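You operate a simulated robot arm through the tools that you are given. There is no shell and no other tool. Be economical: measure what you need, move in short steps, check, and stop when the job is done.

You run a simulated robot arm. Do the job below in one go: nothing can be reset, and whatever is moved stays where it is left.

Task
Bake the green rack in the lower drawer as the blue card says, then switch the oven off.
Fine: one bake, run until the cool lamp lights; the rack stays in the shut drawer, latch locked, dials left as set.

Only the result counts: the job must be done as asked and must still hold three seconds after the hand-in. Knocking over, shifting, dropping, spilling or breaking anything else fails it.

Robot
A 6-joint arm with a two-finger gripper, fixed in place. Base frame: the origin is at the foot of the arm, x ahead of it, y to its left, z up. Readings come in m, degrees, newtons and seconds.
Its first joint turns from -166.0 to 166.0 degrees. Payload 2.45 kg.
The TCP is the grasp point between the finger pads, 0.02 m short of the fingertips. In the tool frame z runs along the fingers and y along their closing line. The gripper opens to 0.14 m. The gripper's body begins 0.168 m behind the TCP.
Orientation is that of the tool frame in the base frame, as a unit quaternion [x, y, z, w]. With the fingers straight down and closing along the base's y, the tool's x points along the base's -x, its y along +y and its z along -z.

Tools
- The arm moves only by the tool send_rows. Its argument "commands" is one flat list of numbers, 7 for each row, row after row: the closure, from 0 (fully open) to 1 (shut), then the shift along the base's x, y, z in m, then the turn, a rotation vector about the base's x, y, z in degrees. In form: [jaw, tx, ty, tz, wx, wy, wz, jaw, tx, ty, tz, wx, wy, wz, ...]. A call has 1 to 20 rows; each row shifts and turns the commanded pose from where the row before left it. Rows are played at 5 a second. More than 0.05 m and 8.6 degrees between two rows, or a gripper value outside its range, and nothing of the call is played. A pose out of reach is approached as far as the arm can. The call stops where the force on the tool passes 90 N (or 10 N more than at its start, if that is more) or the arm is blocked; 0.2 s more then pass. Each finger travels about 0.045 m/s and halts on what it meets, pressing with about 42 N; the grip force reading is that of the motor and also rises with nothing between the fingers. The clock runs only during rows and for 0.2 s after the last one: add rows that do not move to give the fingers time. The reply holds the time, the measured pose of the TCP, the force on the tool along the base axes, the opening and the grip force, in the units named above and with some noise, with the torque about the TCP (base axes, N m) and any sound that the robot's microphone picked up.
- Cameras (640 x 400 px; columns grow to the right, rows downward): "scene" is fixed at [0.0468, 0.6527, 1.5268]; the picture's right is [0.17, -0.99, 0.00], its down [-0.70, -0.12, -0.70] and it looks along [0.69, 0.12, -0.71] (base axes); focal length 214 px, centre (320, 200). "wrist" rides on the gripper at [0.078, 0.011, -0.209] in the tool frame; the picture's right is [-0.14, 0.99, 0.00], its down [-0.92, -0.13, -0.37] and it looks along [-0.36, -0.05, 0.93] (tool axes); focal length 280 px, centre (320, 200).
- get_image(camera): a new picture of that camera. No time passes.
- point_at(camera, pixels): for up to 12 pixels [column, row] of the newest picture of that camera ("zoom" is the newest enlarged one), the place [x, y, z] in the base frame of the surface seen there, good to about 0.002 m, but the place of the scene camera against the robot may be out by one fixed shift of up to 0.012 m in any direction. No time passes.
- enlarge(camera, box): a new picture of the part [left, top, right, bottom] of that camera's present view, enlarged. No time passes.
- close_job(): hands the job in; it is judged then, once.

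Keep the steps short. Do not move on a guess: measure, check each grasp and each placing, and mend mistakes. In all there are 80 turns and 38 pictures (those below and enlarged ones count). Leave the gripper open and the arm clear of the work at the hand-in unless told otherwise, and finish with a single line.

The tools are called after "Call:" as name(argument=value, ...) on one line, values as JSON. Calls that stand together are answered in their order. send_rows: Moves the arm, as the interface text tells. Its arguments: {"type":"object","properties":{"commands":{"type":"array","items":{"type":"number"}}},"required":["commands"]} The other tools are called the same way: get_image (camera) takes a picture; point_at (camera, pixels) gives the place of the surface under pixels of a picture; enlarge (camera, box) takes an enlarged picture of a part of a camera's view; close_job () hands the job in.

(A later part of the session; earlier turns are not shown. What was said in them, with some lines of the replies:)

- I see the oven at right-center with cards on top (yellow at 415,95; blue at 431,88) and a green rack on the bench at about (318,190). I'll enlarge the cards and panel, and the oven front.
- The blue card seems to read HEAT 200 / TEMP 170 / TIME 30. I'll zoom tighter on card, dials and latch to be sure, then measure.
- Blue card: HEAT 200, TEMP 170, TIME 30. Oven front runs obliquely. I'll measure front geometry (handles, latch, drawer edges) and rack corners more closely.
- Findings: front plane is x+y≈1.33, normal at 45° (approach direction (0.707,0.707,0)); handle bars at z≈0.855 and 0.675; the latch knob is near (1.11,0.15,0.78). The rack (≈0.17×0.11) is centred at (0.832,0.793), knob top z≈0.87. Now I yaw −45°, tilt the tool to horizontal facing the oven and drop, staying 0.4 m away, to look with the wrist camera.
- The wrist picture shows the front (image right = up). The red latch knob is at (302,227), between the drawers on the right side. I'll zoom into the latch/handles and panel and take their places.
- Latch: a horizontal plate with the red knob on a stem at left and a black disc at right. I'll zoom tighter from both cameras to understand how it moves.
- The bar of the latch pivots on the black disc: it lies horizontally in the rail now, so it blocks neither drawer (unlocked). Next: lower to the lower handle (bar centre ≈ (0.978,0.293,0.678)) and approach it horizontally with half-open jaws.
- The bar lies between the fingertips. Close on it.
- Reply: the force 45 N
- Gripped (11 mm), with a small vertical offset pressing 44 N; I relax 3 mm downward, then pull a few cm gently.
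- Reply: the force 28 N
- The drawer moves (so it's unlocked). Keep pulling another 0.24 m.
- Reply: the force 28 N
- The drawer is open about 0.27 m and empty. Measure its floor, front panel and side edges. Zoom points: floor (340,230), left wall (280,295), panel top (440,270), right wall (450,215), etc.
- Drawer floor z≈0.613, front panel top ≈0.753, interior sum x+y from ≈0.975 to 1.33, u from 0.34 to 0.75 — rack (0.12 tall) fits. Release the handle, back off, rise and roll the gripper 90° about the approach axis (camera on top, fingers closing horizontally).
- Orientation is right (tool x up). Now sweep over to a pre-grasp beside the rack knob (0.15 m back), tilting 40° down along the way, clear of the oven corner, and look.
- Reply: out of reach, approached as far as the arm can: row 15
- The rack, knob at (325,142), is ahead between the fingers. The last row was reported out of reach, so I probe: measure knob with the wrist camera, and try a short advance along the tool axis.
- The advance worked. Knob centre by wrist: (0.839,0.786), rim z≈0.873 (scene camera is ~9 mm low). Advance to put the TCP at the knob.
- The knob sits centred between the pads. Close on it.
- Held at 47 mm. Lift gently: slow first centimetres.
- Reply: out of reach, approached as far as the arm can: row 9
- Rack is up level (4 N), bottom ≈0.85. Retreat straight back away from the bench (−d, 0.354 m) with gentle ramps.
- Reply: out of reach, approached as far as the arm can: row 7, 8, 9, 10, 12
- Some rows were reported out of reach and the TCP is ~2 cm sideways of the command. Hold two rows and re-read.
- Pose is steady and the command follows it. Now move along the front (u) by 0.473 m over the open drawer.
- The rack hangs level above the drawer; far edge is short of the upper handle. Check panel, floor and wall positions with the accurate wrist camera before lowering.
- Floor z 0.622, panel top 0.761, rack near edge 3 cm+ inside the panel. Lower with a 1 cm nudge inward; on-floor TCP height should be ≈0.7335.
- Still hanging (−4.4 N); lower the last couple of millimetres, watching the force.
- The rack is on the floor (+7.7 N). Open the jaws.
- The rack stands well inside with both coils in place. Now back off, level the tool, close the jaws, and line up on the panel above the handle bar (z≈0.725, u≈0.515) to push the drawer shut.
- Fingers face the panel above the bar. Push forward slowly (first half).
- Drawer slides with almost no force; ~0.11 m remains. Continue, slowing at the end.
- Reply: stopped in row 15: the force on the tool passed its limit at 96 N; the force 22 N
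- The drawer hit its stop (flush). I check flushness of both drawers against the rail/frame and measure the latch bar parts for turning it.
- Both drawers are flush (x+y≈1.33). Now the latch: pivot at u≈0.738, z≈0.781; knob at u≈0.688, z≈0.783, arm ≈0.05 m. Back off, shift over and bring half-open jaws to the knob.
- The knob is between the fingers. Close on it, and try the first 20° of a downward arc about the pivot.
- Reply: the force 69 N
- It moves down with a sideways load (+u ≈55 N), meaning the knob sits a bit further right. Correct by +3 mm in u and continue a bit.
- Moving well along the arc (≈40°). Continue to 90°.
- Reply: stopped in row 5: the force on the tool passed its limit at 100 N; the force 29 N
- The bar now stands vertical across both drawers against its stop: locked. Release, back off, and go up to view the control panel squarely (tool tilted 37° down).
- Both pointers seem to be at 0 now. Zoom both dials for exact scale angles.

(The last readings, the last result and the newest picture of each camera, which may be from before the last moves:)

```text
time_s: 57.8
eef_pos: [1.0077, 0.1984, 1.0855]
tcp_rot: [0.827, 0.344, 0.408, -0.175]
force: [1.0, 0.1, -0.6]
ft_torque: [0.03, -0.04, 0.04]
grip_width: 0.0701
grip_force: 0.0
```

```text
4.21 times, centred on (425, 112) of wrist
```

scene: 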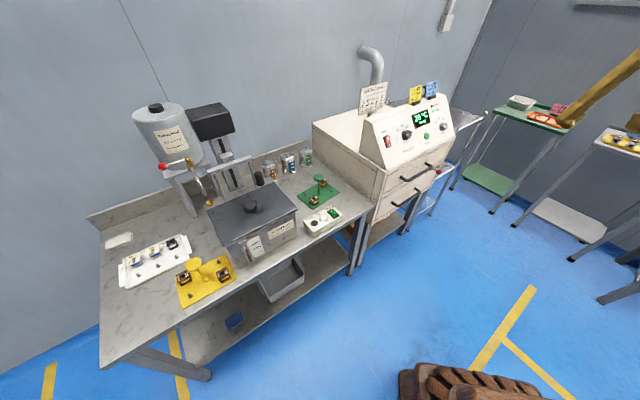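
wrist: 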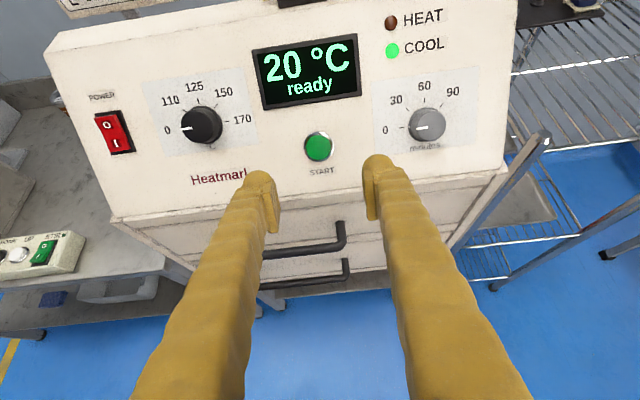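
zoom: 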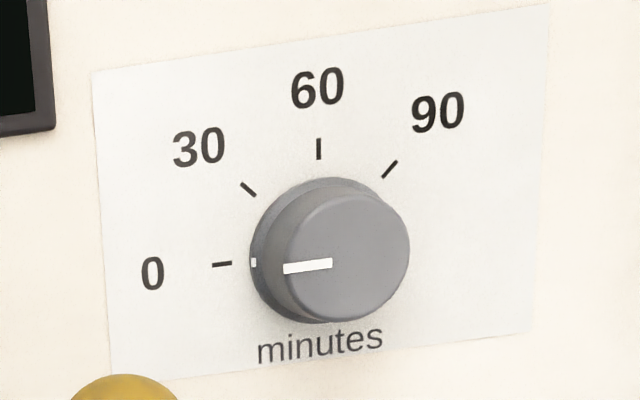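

Ticks lie every 45°: temp 0→170 is 180° clockwise; time 0→30 is 45° clockwise. Measure tick and dial-face points for exact centres.

Call:
point_at(camera="zoom", pixels=[[222, 264], [248, 189], [318, 149], [390, 168], [347, 256], [300, 285], [395, 240], [345, 200], [345, 310], [450, 200]])

Call:
point_at(camera="wrist", pixels=[[184.25, 110.5], [216.25, 105.5], [198.25, 101], [226.75, 121.5], [196.75, 126.75], [184, 128], [206, 124], [196, 114], [198, 138], [319, 146], [108, 124], [115, 145]])

```text
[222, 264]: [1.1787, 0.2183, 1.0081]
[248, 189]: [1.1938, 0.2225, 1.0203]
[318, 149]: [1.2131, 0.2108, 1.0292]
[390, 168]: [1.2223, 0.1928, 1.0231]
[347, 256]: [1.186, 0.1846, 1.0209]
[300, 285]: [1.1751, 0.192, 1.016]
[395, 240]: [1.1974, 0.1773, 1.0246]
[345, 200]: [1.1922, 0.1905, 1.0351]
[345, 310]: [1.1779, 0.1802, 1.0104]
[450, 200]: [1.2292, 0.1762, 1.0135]
```

```text
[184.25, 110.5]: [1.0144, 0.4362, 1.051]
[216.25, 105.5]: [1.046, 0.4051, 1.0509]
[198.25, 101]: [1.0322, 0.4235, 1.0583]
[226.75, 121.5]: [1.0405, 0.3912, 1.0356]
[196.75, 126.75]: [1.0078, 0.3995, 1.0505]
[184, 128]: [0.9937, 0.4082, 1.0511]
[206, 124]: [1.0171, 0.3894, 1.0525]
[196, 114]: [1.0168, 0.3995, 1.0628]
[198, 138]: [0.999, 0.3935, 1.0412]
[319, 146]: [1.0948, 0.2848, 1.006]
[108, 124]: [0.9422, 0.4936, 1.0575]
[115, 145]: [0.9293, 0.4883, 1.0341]
```

Dial centres: temp face centre (1.0075,0.398,1.050); time face centre (1.186,0.185,1.021); panel leans 36.8°, tool matches (37°). Pre-roll −90° while moving over to a standoff in front of the temp dial, then advance.

Call:
send_rows(commands=[0.5, -0.0037, 0.0129, 0.001, -4.155, -4.275, 4.537, 0.5, -0.0037, 0.0129, 0.001, -4.155, -4.275, 4.537, 0.5, -0.0037, 0.0129, 0.001, -4.155, -4.275, 4.537, 0.5, -0.0037, 0.0129, 0.001, -4.155, -4.275, 4.537, 0.5, -0.0037, 0.0129, 0.001, -4.155, -4.275, 4.537, 0.5, -0.0037, 0.0129, 0.001, -4.155, -4.275, 4.537, 0.5, -0.0037, 0.0129, 0.001, -4.155, -4.275, 4.537, 0.5, -0.0037, 0.0129, 0.001, -4.155, -4.275, 4.537, 0.5, -0.0037, 0.0129, 0.001, -4.155, -4.275, 4.537, 0.5, -0.0037, 0.0129, 0.001, -4.155, -4.275, 4.537, 0.5, -0.0037, 0.0129, 0.001, -4.155, -4.275, 4.537, 0.5, -0.0037, 0.0129, 0.001, -4.155, -4.275, 4.537, 0.5, 0, 0, 0, 0, 0, 0])

```text
time_s: 60.6
eef_pos: [0.9637, 0.3521, 1.1019]
tcp_rot: [0.341, 0.829, 0.412, 0.165]
force: [-0.7, 0.6, -0.9]
ft_torque: [0.0, 0.03, 0.01]
grip_width: 0.0701
grip_force: 0.1
```

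Orientation held. Advance 0.08 m onto the temp dial.

Call:
send_rows(commands=[0.5, 0.0088, 0.0092, -0.0105, 0, 0, 0, 0.5, 0.0088, 0.0092, -0.0105, 0, 0, 0, 0.5, 0.0088, 0.0092, -0.0105, 0, 0, 0, 0.5, 0.0088, 0.0092, -0.0105, 0, 0, 0, 0.5, 0.0086, 0.0091, -0.0105, 0, 0, 0, 0.5, 0, 0, 0, 0, 0, 0])

Call:
get_image(camera="wrist")

```text
time_s: 62.0
eef_pos: [1.0072, 0.399, 1.0496]
tcp_rot: [0.342, 0.829, 0.412, 0.165]
force: [-0.4, -0.7, 0.6]
ft_torque: [-0.02, 0.02, 0.02]
grip_width: 0.0701
grip_force: 0.0
```

```text
8 pictures are left
```

wrist: 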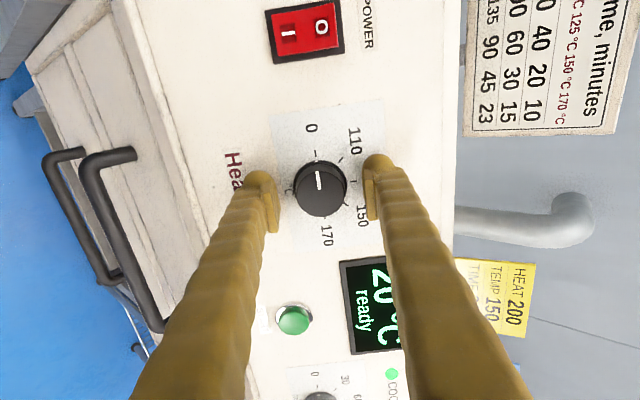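

Dial is centred between the pads, pointer at 0. Close and turn +90° clockwise about the panel normal.

Call:
send_rows(commands=[1, 0, 0, 0, 0, 0, 0, 1, 0, 0, 0, 0, 0, 0, 1, 0, 0, 0, 0, 0, 0, 1, 0, 0, 0, 0, 0, 0, 1, 0, 0, 0, 4.16, 4.28, -4.55, 1, 0, 0, 0, 4.16, 4.28, -4.55, 1, 0, 0, 0, 4.16, 4.28, -4.55, 1, 0, 0, 0, 4.16, 4.28, -4.55, 1, 0, 0, 0, 4.16, 4.28, -4.55, 1, 0, 0, 0, 4.16, 4.28, -4.55, 1, 0, 0, 0, 4.16, 4.28, -4.55, 1, 0, 0, 0, 4.16, 4.28, -4.55, 1, 0, 0, 0, 4.16, 4.28, -4.55, 1, 0, 0, 0, 4.16, 4.28, -4.55, 1, 0, 0, 0, 4.16, 4.28, -4.55, 1, 0, 0, 0, 4.16, 4.28, -4.55])

```text
time_s: 65.4
eef_pos: [1.0076, 0.3976, 1.0496]
tcp_rot: [0.828, 0.343, 0.408, -0.175]
force: [-20.5, -21.8, 11.3]
ft_torque: [-0.04, 0.08, -0.01]
grip_width: 0.0391
grip_force: 44.7
```

Turned 90° with small forces. Open, roll back −90°, and re-close.

Call:
send_rows(commands=[0.5, 0, 0, 0, 0, 0, 0, 0.5, 0, 0, 0, 0, 0, 0, 0.5, 0, 0, 0, 0, 0, 0, 0.5, 0, 0, 0, -4.155, -4.275, 4.537, 0.5, 0, 0, 0, -4.155, -4.275, 4.537, 0.5, 0, 0, 0, -4.155, -4.275, 4.537, 0.5, 0, 0, 0, -4.155, -4.275, 4.537, 0.5, 0, 0, 0, -4.155, -4.275, 4.537, 0.5, 0, 0, 0, -4.155, -4.275, 4.537, 0.5, 0, 0, 0, -4.155, -4.275, 4.537, 0.5, 0, 0, 0, -4.155, -4.275, 4.537, 0.5, 0, 0, 0, -4.155, -4.275, 4.537, 0.5, 0, 0, 0, -4.155, -4.275, 4.537, 0.5, 0, 0, 0, -4.155, -4.275, 4.537, 0.5, 0, 0, 0, -4.155, -4.275, 4.537, 1, 0, 0, 0, 0, 0, 0, 1, 0, 0, 0, 0, 0, 0, 1, 0, 0, 0, 0, 0, 0, 1, 0, 0, 0, 0, 0, 0])

Call:
enlarge(camera="wrist", box=[240, 80, 440, 360])

```text
time_s: 69.4
eef_pos: [1.0066, 0.398, 1.0491]
tcp_rot: [0.342, 0.828, 0.413, 0.165]
force: [8.6, 4.8, 3.9]
ft_torque: [0.06, -0.05, -0.01]
grip_width: 0.0398
grip_force: 44.2
```

```text
1.43 times, centred on (340, 220) of wrist
```

zoom: 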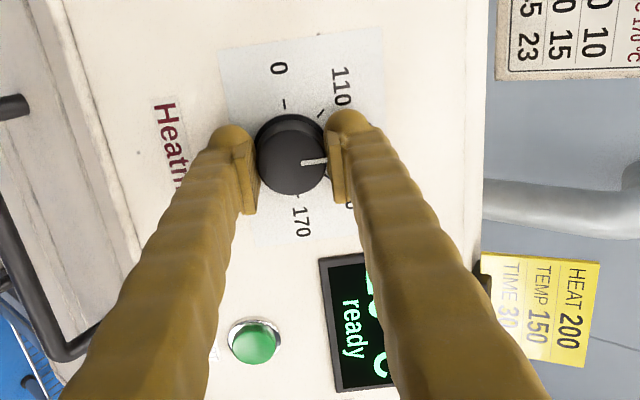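

Pointer is at 125 (90° done). Turn the second 90°, then open.

Call:
send_rows(commands=[1, 0, 0, 0, 4.16, 4.28, -4.55, 1, 0, 0, 0, 4.16, 4.28, -4.55, 1, 0, 0, 0, 4.16, 4.28, -4.55, 1, 0, 0, 0, 4.16, 4.28, -4.55, 1, 0, 0, 0, 4.16, 4.28, -4.55, 1, 0, 0, 0, 4.16, 4.28, -4.55, 1, 0, 0, 0, 4.16, 4.28, -4.55, 1, 0, 0, 0, 4.16, 4.28, -4.55, 1, 0, 0, 0, 4.16, 4.28, -4.55, 1, 0, 0, 0, 4.16, 4.28, -4.55, 1, 0, 0, 0, 4.16, 4.28, -4.55, 1, 0, 0, 0, 4.16, 4.28, -4.55, 0.5, 0, 0, 0, 0, 0, 0, 0.5, 0, 0, 0, 0, 0, 0, 0.5, 0, 0, 0, 0, 0, 0])

Call:
enlarge(camera="wrist", box=[240, 80, 400, 220])

```text
time_s: 72.6
eef_pos: [1.0077, 0.3997, 1.05]
tcp_rot: [0.828, 0.343, 0.408, -0.175]
force: [0.0, -0.3, 0.1]
ft_torque: [-0.01, 0.01, 0.0]
grip_width: 0.0697
grip_force: 0.1
```

```text
2.86 times, centred on (320, 150) of wrist
```

zoom: 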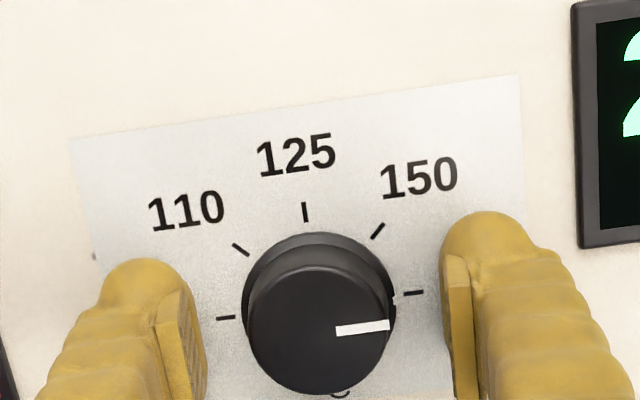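

Pointer is at 170, perhaps 2° short. Regrip, nudge +2°, reopen, then withdraw 0.08 m.

Call:
send_rows(commands=[1, 0, 0, 0, 0, 0, 0, 1, 0, 0, 0, 0, 0, 0, 1, 0, 0, 0, 0, 0, 0, 1, 0, 0, 0, 0.55, 0.57, -0.6, 1, 0, 0, 0, 0.55, 0.57, -0.6, 1, 0, 0, 0, 0, 0, 0, 0.5, 0, 0, 0, 0, 0, 0, 0.5, 0, 0, 0, 0, 0, 0, 0.5, 0, 0, 0, 0, 0, 0, 0.5, -0.011, -0.0114, 0.0121, 0, 0, 0, 0.5, -0.011, -0.0114, 0.0121, 0, 0, 0, 0.5, -0.011, -0.0114, 0.0121, 0, 0, 0, 0.5, -0.011, -0.0114, 0.0121, 0, 0, 0])

```text
time_s: 75.4
eef_pos: [0.9615, 0.3533, 1.0978]
tcp_rot: [0.834, 0.329, 0.405, -0.182]
force: [-0.7, -0.2, 0.6]
ft_torque: [0.01, 0.02, 0.0]
grip_width: 0.0699
grip_force: 0.1
```

Now move to the standoff in front of the time dial, pre-rolling about −47°.

Call:
send_rows(commands=[0.5, 0.0225, -0.0267, -0.0036, -3.25, -3.36, 3.57, 0.5, 0.0225, -0.0267, -0.0036, -3.25, -3.36, 3.57, 0.5, 0.0225, -0.0267, -0.0036, -3.25, -3.36, 3.57, 0.5, 0.0225, -0.0267, -0.0036, -3.25, -3.36, 3.57, 0.5, 0.0225, -0.0267, -0.0036, -3.25, -3.36, 3.57, 0.5, 0.0225, -0.0267, -0.0036, -3.25, -3.36, 3.57, 0.5, 0.0225, -0.0267, -0.0036, -3.25, -3.36, 3.57, 0.5, 0.0225, -0.0267, -0.0036, -3.25, -3.36, 3.57, 0.5, 0, 0, 0, 0, 0, 0])

```text
time_s: 77.4
eef_pos: [1.1443, 0.1405, 1.0679]
tcp_rot: [0.633, 0.634, 0.445, -0.005]
force: [0.1, 0.0, -0.4]
ft_torque: [0.02, 0.02, -0.04]
grip_width: 0.0702
grip_force: 0.1
```

In reach. Advance onto the time dial and look.

Call:
send_rows(commands=[0.5, 0.0083, 0.0089, -0.0094, 0, 0, 0, 0.5, 0.0083, 0.0089, -0.0094, 0, 0, 0, 0.5, 0.0083, 0.0089, -0.0094, 0, 0, 0, 0.5, 0.0083, 0.0089, -0.0094, 0, 0, 0, 0.5, 0.0084, 0.0089, -0.0093, 0, 0, 0, 0.5, 0, 0, 0, 0, 0, 0])

Call:
get_image(camera="wrist")

```text
time_s: 78.8
eef_pos: [1.1846, 0.1836, 1.0221]
tcp_rot: [0.633, 0.635, 0.444, -0.007]
force: [-0.5, -0.4, -0.5]
ft_torque: [-0.02, 0.0, 0.0]
grip_width: 0.0699
grip_force: 0.1
```

```text
5 pictures are left
```

wrist: 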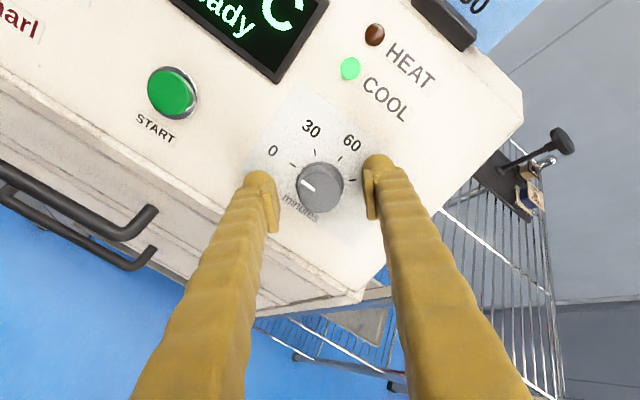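

Dial is centred between the pads. Close, turn ≈45.5° clockwise, hold, open.

Call:
send_rows(commands=[1, 0, 0, 0, 0, 0, 0, 1, 0, 0, 0, 0, 0, 0, 1, 0, 0, 0, 0, 0, 0, 1, 0, 0, 0, 0, 0, 0, 1, 0, 0, 0, 3.175, 3.255, -3.449, 1, 0, 0, 0, 3.175, 3.255, -3.449, 1, 0, 0, 0, 3.175, 3.255, -3.449, 1, 0, 0, 0, 3.175, 3.255, -3.449, 1, 0, 0, 0, 3.175, 3.255, -3.449, 1, 0, 0, 0, 3.175, 3.255, -3.449, 1, 0, 0, 0, 3.175, 3.255, -3.449, 1, 0, 0, 0, 3.175, 3.255, -3.449, 1, 0, 0, 0, 0, 0, 0, 0.5, 0, 0, 0, 0, 0, 0, 0.5, 0, 0, 0, 0, 0, 0, 0.5, 0, 0, 0, 0, 0, 0, 0.5, -0.0165, -0.0171, 0.018, 0, 0, 0, 0.5, -0.0165, -0.0171, 0.018, 0, 0, 0, 0.5, -0.0165, -0.0171, 0.018, 0, 0, 0])

Call:
get_image(camera="wrist")

```text
time_s: 82.8
eef_pos: [1.1353, 0.1331, 1.0765]
tcp_rot: [0.829, 0.34, 0.407, -0.178]
force: [-0.1, -0.2, -0.3]
ft_torque: [0.04, 0.03, -0.01]
grip_width: 0.0699
grip_force: 0.1
```

```text
4 pictures are left
```

wrist: 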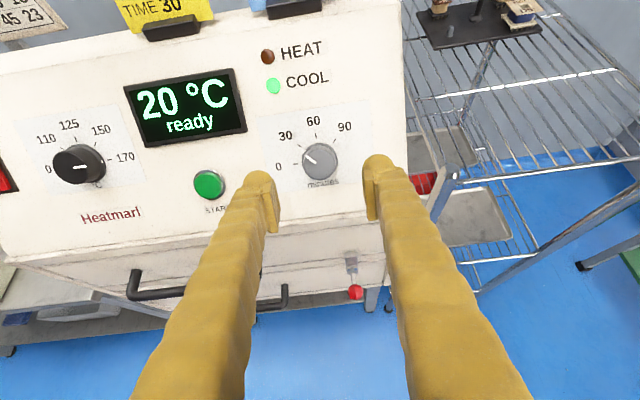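

Time pointer is at 30, temp at 170, latch vertical. Now close the fingers, move in front of the START button (1.095,0.285,1.006) and press slowly.

Call:
send_rows(commands=[1, -0.0198, 0.028, -0.007, 0, 0, 0, 1, -0.0198, 0.028, -0.007, 0, 0, 0, 1, -0.0198, 0.028, -0.007, 0, 0, 0, 1, -0.0199, 0.0278, -0.0072, 0, 0, 0, 1, 0, 0, 0, 0, 0, 0, 1, 0.0083, 0.0086, -0.0091, 0, 0, 0, 1, 0.0083, 0.0086, -0.0091, 0, 0, 0, 1, 0.0083, 0.0086, -0.0091, 0, 0, 0, 1, 0.0017, 0.0017, -0.0018, 0, 0, 0, 1, 0.0017, 0.0017, -0.0018, 0, 0, 0, 1, 0.0011, 0.0011, -0.0012, 0, 0, 0])

```text
time_s: 85.2
eef_pos: [1.0849, 0.2771, 1.0158]
tcp_rot: [0.829, 0.339, 0.409, -0.177]
force: [-0.1, 0.3, 0.9]
ft_torque: [-0.01, -0.01, 0.02]
grip_width: 0.0
grip_force: 29.3
```

No contact force or sound yet; advance another 6 mm in small steps.

Call:
send_rows(commands=[1, 0.0011, 0.0011, -0.0012, 0, 0, 0, 1, 0.0011, 0.0011, -0.0012, 0, 0, 0, 1, 0.0008, 0.0008, -0.0009, 0, 0, 0, 1, 0.0008, 0.0008, -0.0009, 0, 0, 0])

```text
time_s: 86.2
eef_pos: [1.0893, 0.2791, 1.0116]
tcp_rot: [0.828, 0.34, 0.409, -0.178]
force: [-11.0, -10.5, 11.1]
ft_torque: [-0.13, 0.06, -0.07]
grip_width: 0.0062
grip_force: 29.6
heard: click
```

Heard a click: START pressed once. Withdraw 0.1 m and look at the display.

Call:
send_rows(commands=[1, -0.0138, -0.0142, 0.0151, 0, 0, 0, 1, -0.0138, -0.0142, 0.0151, 0, 0, 0, 1, -0.0138, -0.0142, 0.0151, 0, 0, 0, 1, -0.0138, -0.0142, 0.0151, 0, 0, 0])

Call:
enlarge(camera="scene", box=[376, 95, 456, 185])

```text
time_s: 87.2
eef_pos: [1.0335, 0.2217, 1.0718]
tcp_rot: [0.829, 0.34, 0.408, -0.179]
force: [0.0, -0.3, 0.0]
ft_torque: [0.0, -0.02, -0.01]
grip_width: 0.0002
grip_force: 29.4
```

```text
4.44 times, centred on (416, 140) of scene
```

zoom: 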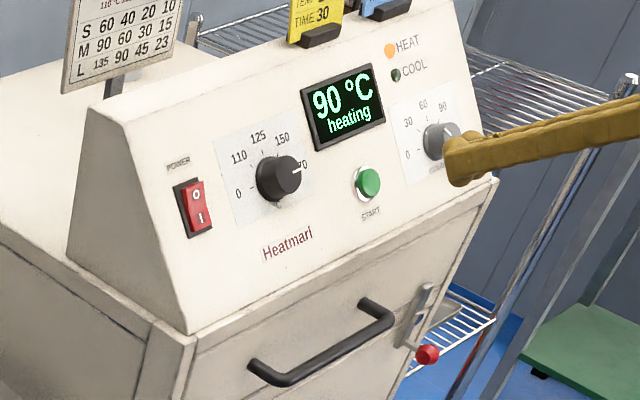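

HEATING at 90 °C, HEAT lamp lit, settings fine (170 / 30), latch vertical. While waiting, move to a standoff in front of the power rocker's O end and hold.

Call:
send_rows(commands=[1, -0.0191, 0.0326, 0.0055, 0, 0, 0, 1, -0.0191, 0.0326, 0.0055, 0, 0, 0, 1, -0.0191, 0.0326, 0.0055, 0, 0, 0, 1, -0.0191, 0.0326, 0.0055, 0, 0, 0, 1, -0.0191, 0.0326, 0.0055, 0, 0, 0, 1, -0.0191, 0.0326, 0.0055, 0, 0, 0, 1, -0.0191, 0.0326, 0.0055, 0, 0, 0, 1, 0, 0, 0, 0, 0, 0, 1, 0, 0, 0, 0, 0, 0, 1, 0, 0, 0, 0, 0, 0, 1, 0, 0, 0, 0, 0, 0, 1, 0, 0, 0, 0, 0, 0, 1, 0, 0, 0, 0, 0, 0, 1, 0, 0, 0, 0, 0, 0, 1, 0, 0, 0, 0, 0, 0, 1, 0, 0, 0, 0, 0, 0, 1, 0, 0, 0, 0, 0, 0, 1, 0, 0, 0, 0, 0, 0, 1, 0, 0, 0, 0, 0, 0, 1, 0, 0, 0, 0, 0, 0])

```text
time_s: 91.4
eef_pos: [0.9015, 0.4493, 1.1127]
tcp_rot: [0.829, 0.339, 0.408, -0.177]
force: [0.5, -0.3, 0.1]
ft_torque: [0.01, -0.01, -0.02]
grip_width: 0.0001
grip_force: 29.3
```

Wait with stationary rows, listening for any sound.

Call:
send_rows(commands=[1, 0, 0, 0, 0, 0, 0, 1, 0, 0, 0, 0, 0, 0, 1, 0, 0, 0, 0, 0, 0, 1, 0, 0, 0, 0, 0, 0, 1, 0, 0, 0, 0, 0, 0, 1, 0, 0, 0, 0, 0, 0, 1, 0, 0, 0, 0, 0, 0, 1, 0, 0, 0, 0, 0, 0, 1, 0, 0, 0, 0, 0, 0, 1, 0, 0, 0, 0, 0, 0, 1, 0, 0, 0, 0, 0, 0, 1, 0, 0, 0, 0, 0, 0, 1, 0, 0, 0, 0, 0, 0, 1, 0, 0, 0, 0, 0, 0, 1, 0, 0, 0, 0, 0, 0, 1, 0, 0, 0, 0, 0, 0, 1, 0, 0, 0, 0, 0, 0, 1, 0, 0, 0, 0, 0, 0, 1, 0, 0, 0, 0, 0, 0, 1, 0, 0, 0, 0, 0, 0])

Call:
send_rows(commands=[1, 0, 0, 0, 0, 0, 0, 1, 0, 0, 0, 0, 0, 0, 1, 0, 0, 0, 0, 0, 0, 1, 0, 0, 0, 0, 0, 0, 1, 0, 0, 0, 0, 0, 0, 1, 0, 0, 0, 0, 0, 0, 1, 0, 0, 0, 0, 0, 0, 1, 0, 0, 0, 0, 0, 0, 1, 0, 0, 0, 0, 0, 0, 1, 0, 0, 0, 0, 0, 0, 1, 0, 0, 0, 0, 0, 0, 1, 0, 0, 0, 0, 0, 0, 1, 0, 0, 0, 0, 0, 0, 1, 0, 0, 0, 0, 0, 0, 1, 0, 0, 0, 0, 0, 0, 1, 0, 0, 0, 0, 0, 0, 1, 0, 0, 0, 0, 0, 0, 1, 0, 0, 0, 0, 0, 0, 1, 0, 0, 0, 0, 0, 0, 1, 0, 0, 0, 0, 0, 0])

Call:
send_rows(commands=[1, 0, 0, 0, 0, 0, 0, 1, 0, 0, 0, 0, 0, 0, 1, 0, 0, 0, 0, 0, 0, 1, 0, 0, 0, 0, 0, 0, 1, 0, 0, 0, 0, 0, 0, 1, 0, 0, 0, 0, 0, 0, 1, 0, 0, 0, 0, 0, 0, 1, 0, 0, 0, 0, 0, 0, 1, 0, 0, 0, 0, 0, 0, 1, 0, 0, 0, 0, 0, 0, 1, 0, 0, 0, 0, 0, 0, 1, 0, 0, 0, 0, 0, 0, 1, 0, 0, 0, 0, 0, 0, 1, 0, 0, 0, 0, 0, 0, 1, 0, 0, 0, 0, 0, 0, 1, 0, 0, 0, 0, 0, 0, 1, 0, 0, 0, 0, 0, 0, 1, 0, 0, 0, 0, 0, 0, 1, 0, 0, 0, 0, 0, 0, 1, 0, 0, 0, 0, 0, 0])

```text
time_s: 95.6
eef_pos: [0.902, 0.4489, 1.1121]
tcp_rot: [0.829, 0.339, 0.408, -0.177]
force: [0.2, -0.4, -0.5]
ft_torque: [0.04, -0.01, -0.02]
grip_width: 0.0001
grip_force: 29.0
```

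```text
time_s: 99.8
eef_pos: [0.9014, 0.45, 1.1115]
tcp_rot: [0.829, 0.339, 0.408, -0.177]
force: [-0.7, 0.5, -0.4]
ft_torque: [-0.03, -0.02, -0.01]
grip_width: 0.0
grip_force: 29.6
```

```text
time_s: 104.0
eef_pos: [0.9015, 0.4501, 1.1127]
tcp_rot: [0.829, 0.339, 0.408, -0.177]
force: [0.2, -0.2, -1.0]
ft_torque: [-0.03, -0.01, 0.02]
grip_width: 0.0
grip_force: 29.7
```

18 s after the start and no sound. I look at the display and lamps.

Call:
get_image(camera="wrist")

```text
2 pictures are left
```

wrist: 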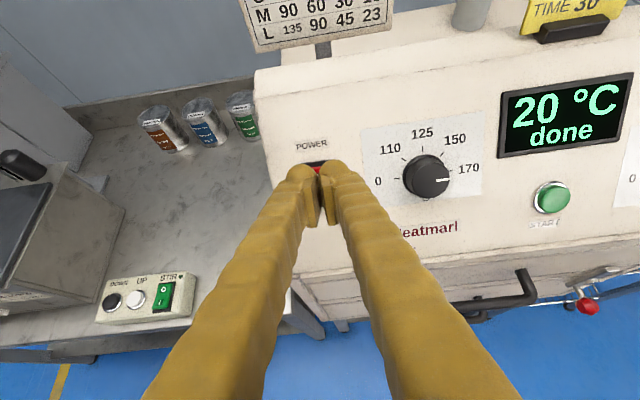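

Display: "done", 20 °C – the bake is over and cooled. Now press the O end of the power rocker, slowly.

Call:
send_rows(commands=[1, 0.007, 0.0075, -0.0083, 0, 0, 0, 1, 0.007, 0.0075, -0.0083, 0, 0, 0, 1, 0.007, 0.0075, -0.0083, 0, 0, 0, 1, 0.007, 0.0075, -0.0083, 0, 0, 0, 1, 0.0011, 0.0011, -0.0012, 0, 0, 0, 1, 0.0011, 0.0011, -0.0012, 0, 0, 0, 1, 0.0011, 0.0011, -0.0012, 0, 0, 0, 1, 0.0011, 0.0011, -0.0012, 0, 0, 0])

```text
time_s: 105.8
eef_pos: [0.9334, 0.4842, 1.0725]
tcp_rot: [0.829, 0.339, 0.409, -0.177]
force: [-1.8, -0.7, 1.8]
ft_torque: [0.04, -0.03, 0.0]
grip_width: 0.0
grip_force: 29.3
```

Just touching. Press on in 1 mm steps.

Call:
send_rows(commands=[1, 0.0006, 0.0006, -0.0006, 0, 0, 0, 1, 0.0006, 0.0006, -0.0006, 0, 0, 0, 1, 0.0006, 0.0006, -0.0006, 0, 0, 0, 1, 0.0006, 0.0006, -0.0006, 0, 0, 0, 1, 0.0006, 0.0006, -0.0006, 0, 0, 0])

```text
time_s: 107.0
eef_pos: [0.9357, 0.4859, 1.0717]
tcp_rot: [0.829, 0.339, 0.409, -0.177]
force: [-38.5, -42.0, 25.2]
ft_torque: [-0.84, 0.66, -0.22]
grip_width: 0.0059
grip_force: 29.5
```

62 N but no click; torque shows the finger's lower edge pressing near the rocker's pivot. Back off, pitch the tool 20° flatter so only the lower finger edge presses on the O end.

Call:
send_rows(commands=[1, -0.0167, -0.0171, 0.0182, 0, 0, 0, 1, -0.0015, -0.0015, 0.004, 4.71, -4.71, 0, 1, -0.0015, -0.0015, 0.004, 4.71, -4.71, 0, 1, -0.0015, -0.0015, 0.004, 4.71, -4.71, 0, 1, 0, 0, 0, 0, 0, 0])

```text
time_s: 108.2
eef_pos: [0.9152, 0.4655, 1.0995]
tcp_rot: [0.745, 0.305, 0.546, -0.234]
force: [-0.1, -0.2, -0.4]
ft_torque: [-0.01, 0.01, 0.05]
grip_width: 0.0001
grip_force: 29.5
```

At standoff. Look at the rocker first? I have 2 pictures; I'll press first in fine steps, watching force and sound.

Call:
send_rows(commands=[1, 0.007, 0.0073, -0.0076, 0, 0, 0, 1, 0.007, 0.0073, -0.0076, 0, 0, 0, 1, 0.0011, 0.0011, -0.0012, 0, 0, 0, 1, 0.0011, 0.0011, -0.0012, 0, 0, 0, 1, 0.0011, 0.0011, -0.0012, 0, 0, 0, 1, 0.0006, 0.0006, -0.0006, 0, 0, 0, 1, 0.0006, 0.0006, -0.0006, 0, 0, 0, 1, 0.0006, 0.0006, -0.0006, 0, 0, 0])

```text
time_s: 110.0
eef_pos: [0.9339, 0.4864, 1.0787]
tcp_rot: [0.744, 0.306, 0.546, -0.235]
force: [-0.3, 0.4, 0.3]
ft_torque: [-0.01, 0.0, -0.03]
grip_width: 0.0
grip_force: 29.3
```

No contact yet; continue in 1 mm steps.

Call:
send_rows(commands=[1, 0.0006, 0.0006, -0.0006, 0, 0, 0, 1, 0.0006, 0.0006, -0.0006, 0, 0, 0, 1, 0.0006, 0.0006, -0.0006, 0, 0, 0, 1, 0.0006, 0.0006, -0.0006, 0, 0, 0, 1, 0.0006, 0.0006, -0.0006, 0, 0, 0])

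```text
time_s: 111.2
eef_pos: [0.9363, 0.4868, 1.0767]
tcp_rot: [0.744, 0.306, 0.546, -0.235]
force: [-26.6, -23.4, 17.6]
ft_torque: [-0.35, 0.35, -0.14]
grip_width: 0.006
grip_force: 29.0
```

38 N with the O end now ~6 mm above the panel (was 12). It may already be switched. Back off and check the display and rocker.

Call:
send_rows(commands=[1, -0.0167, -0.0171, 0.0182, 0, 0, 0, 1, -0.0222, -0.0228, 0.0242, 0, 0, 0, 1, -0.0222, -0.0228, 0.0242, 0, 0, 0])

Call:
enlarge(camera="scene", box=[376, 95, 456, 185])

```text
time_s: 112.0
eef_pos: [0.8739, 0.4259, 1.1426]
tcp_rot: [0.744, 0.306, 0.545, -0.235]
force: [0.4, -0.3, 0.8]
ft_torque: [0.04, -0.06, -0.01]
grip_width: 0.0
grip_force: 29.5
```

```text
4.44 times, centred on (416, 140) of scene
```

zoom: 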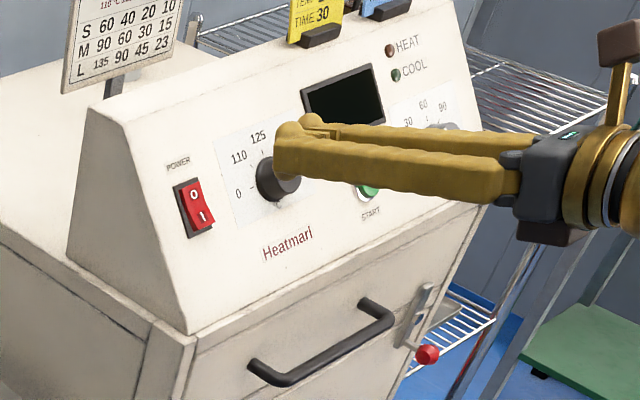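

Display and lamps are dark: the oven is off. The latch still stands vertical. Retreat, open the gripper.

Call:
send_rows(commands=[1, -0.025, -0.026, 0.02, 0, 0, 0, 1, -0.025, -0.026, 0.02, 0, 0, 0, 0, -0.025, -0.026, 0.02, 0, 0, 0, 0, -0.025, -0.026, 0.02, 0, 0, 0, 0, -0.025, -0.026, 0.01, 0, 0, 0, 0, -0.025, -0.026, 0, 0, 0, 0, 0, 0, 0, 0, 0, 0, 0, 0, 0, 0, 0, 0, 0, 0, 0, 0, 0, 0, 0, 0, 0, 0, 0, 0, 0, 0, 0, 0, 0, 0, 0, 0, 0, 0, 0])

Call:
get_image(camera="wrist")

```text
time_s: 114.4
eef_pos: [0.7268, 0.2721, 1.2331]
tcp_rot: [0.744, 0.306, 0.545, -0.235]
force: [0.7, -0.1, -1.0]
ft_torque: [-0.02, 0.03, -0.01]
grip_width: 0.1401
grip_force: 0.1
```

```text
0 pictures are left
```

wrist: 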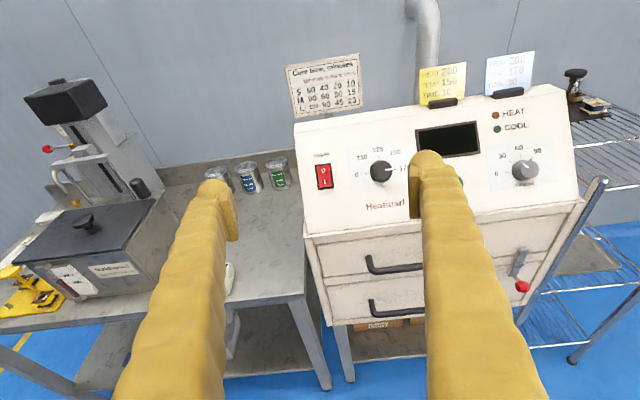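

The oven is off, the drawers are shut, the latch is vertical, the dials are at 170 and 30, and the gripper is open and clear. Handing in.

Call:
close_job()

```text
The job is handed in.
```

The green rack was baked once at 170 °C for 30 minutes, as the blue card says, in the lower drawer; the display read "done" at 20 °C (I did not see the cool lamp itself), the oven is switched off, the drawer is shut and latched, and the dials are left as set.
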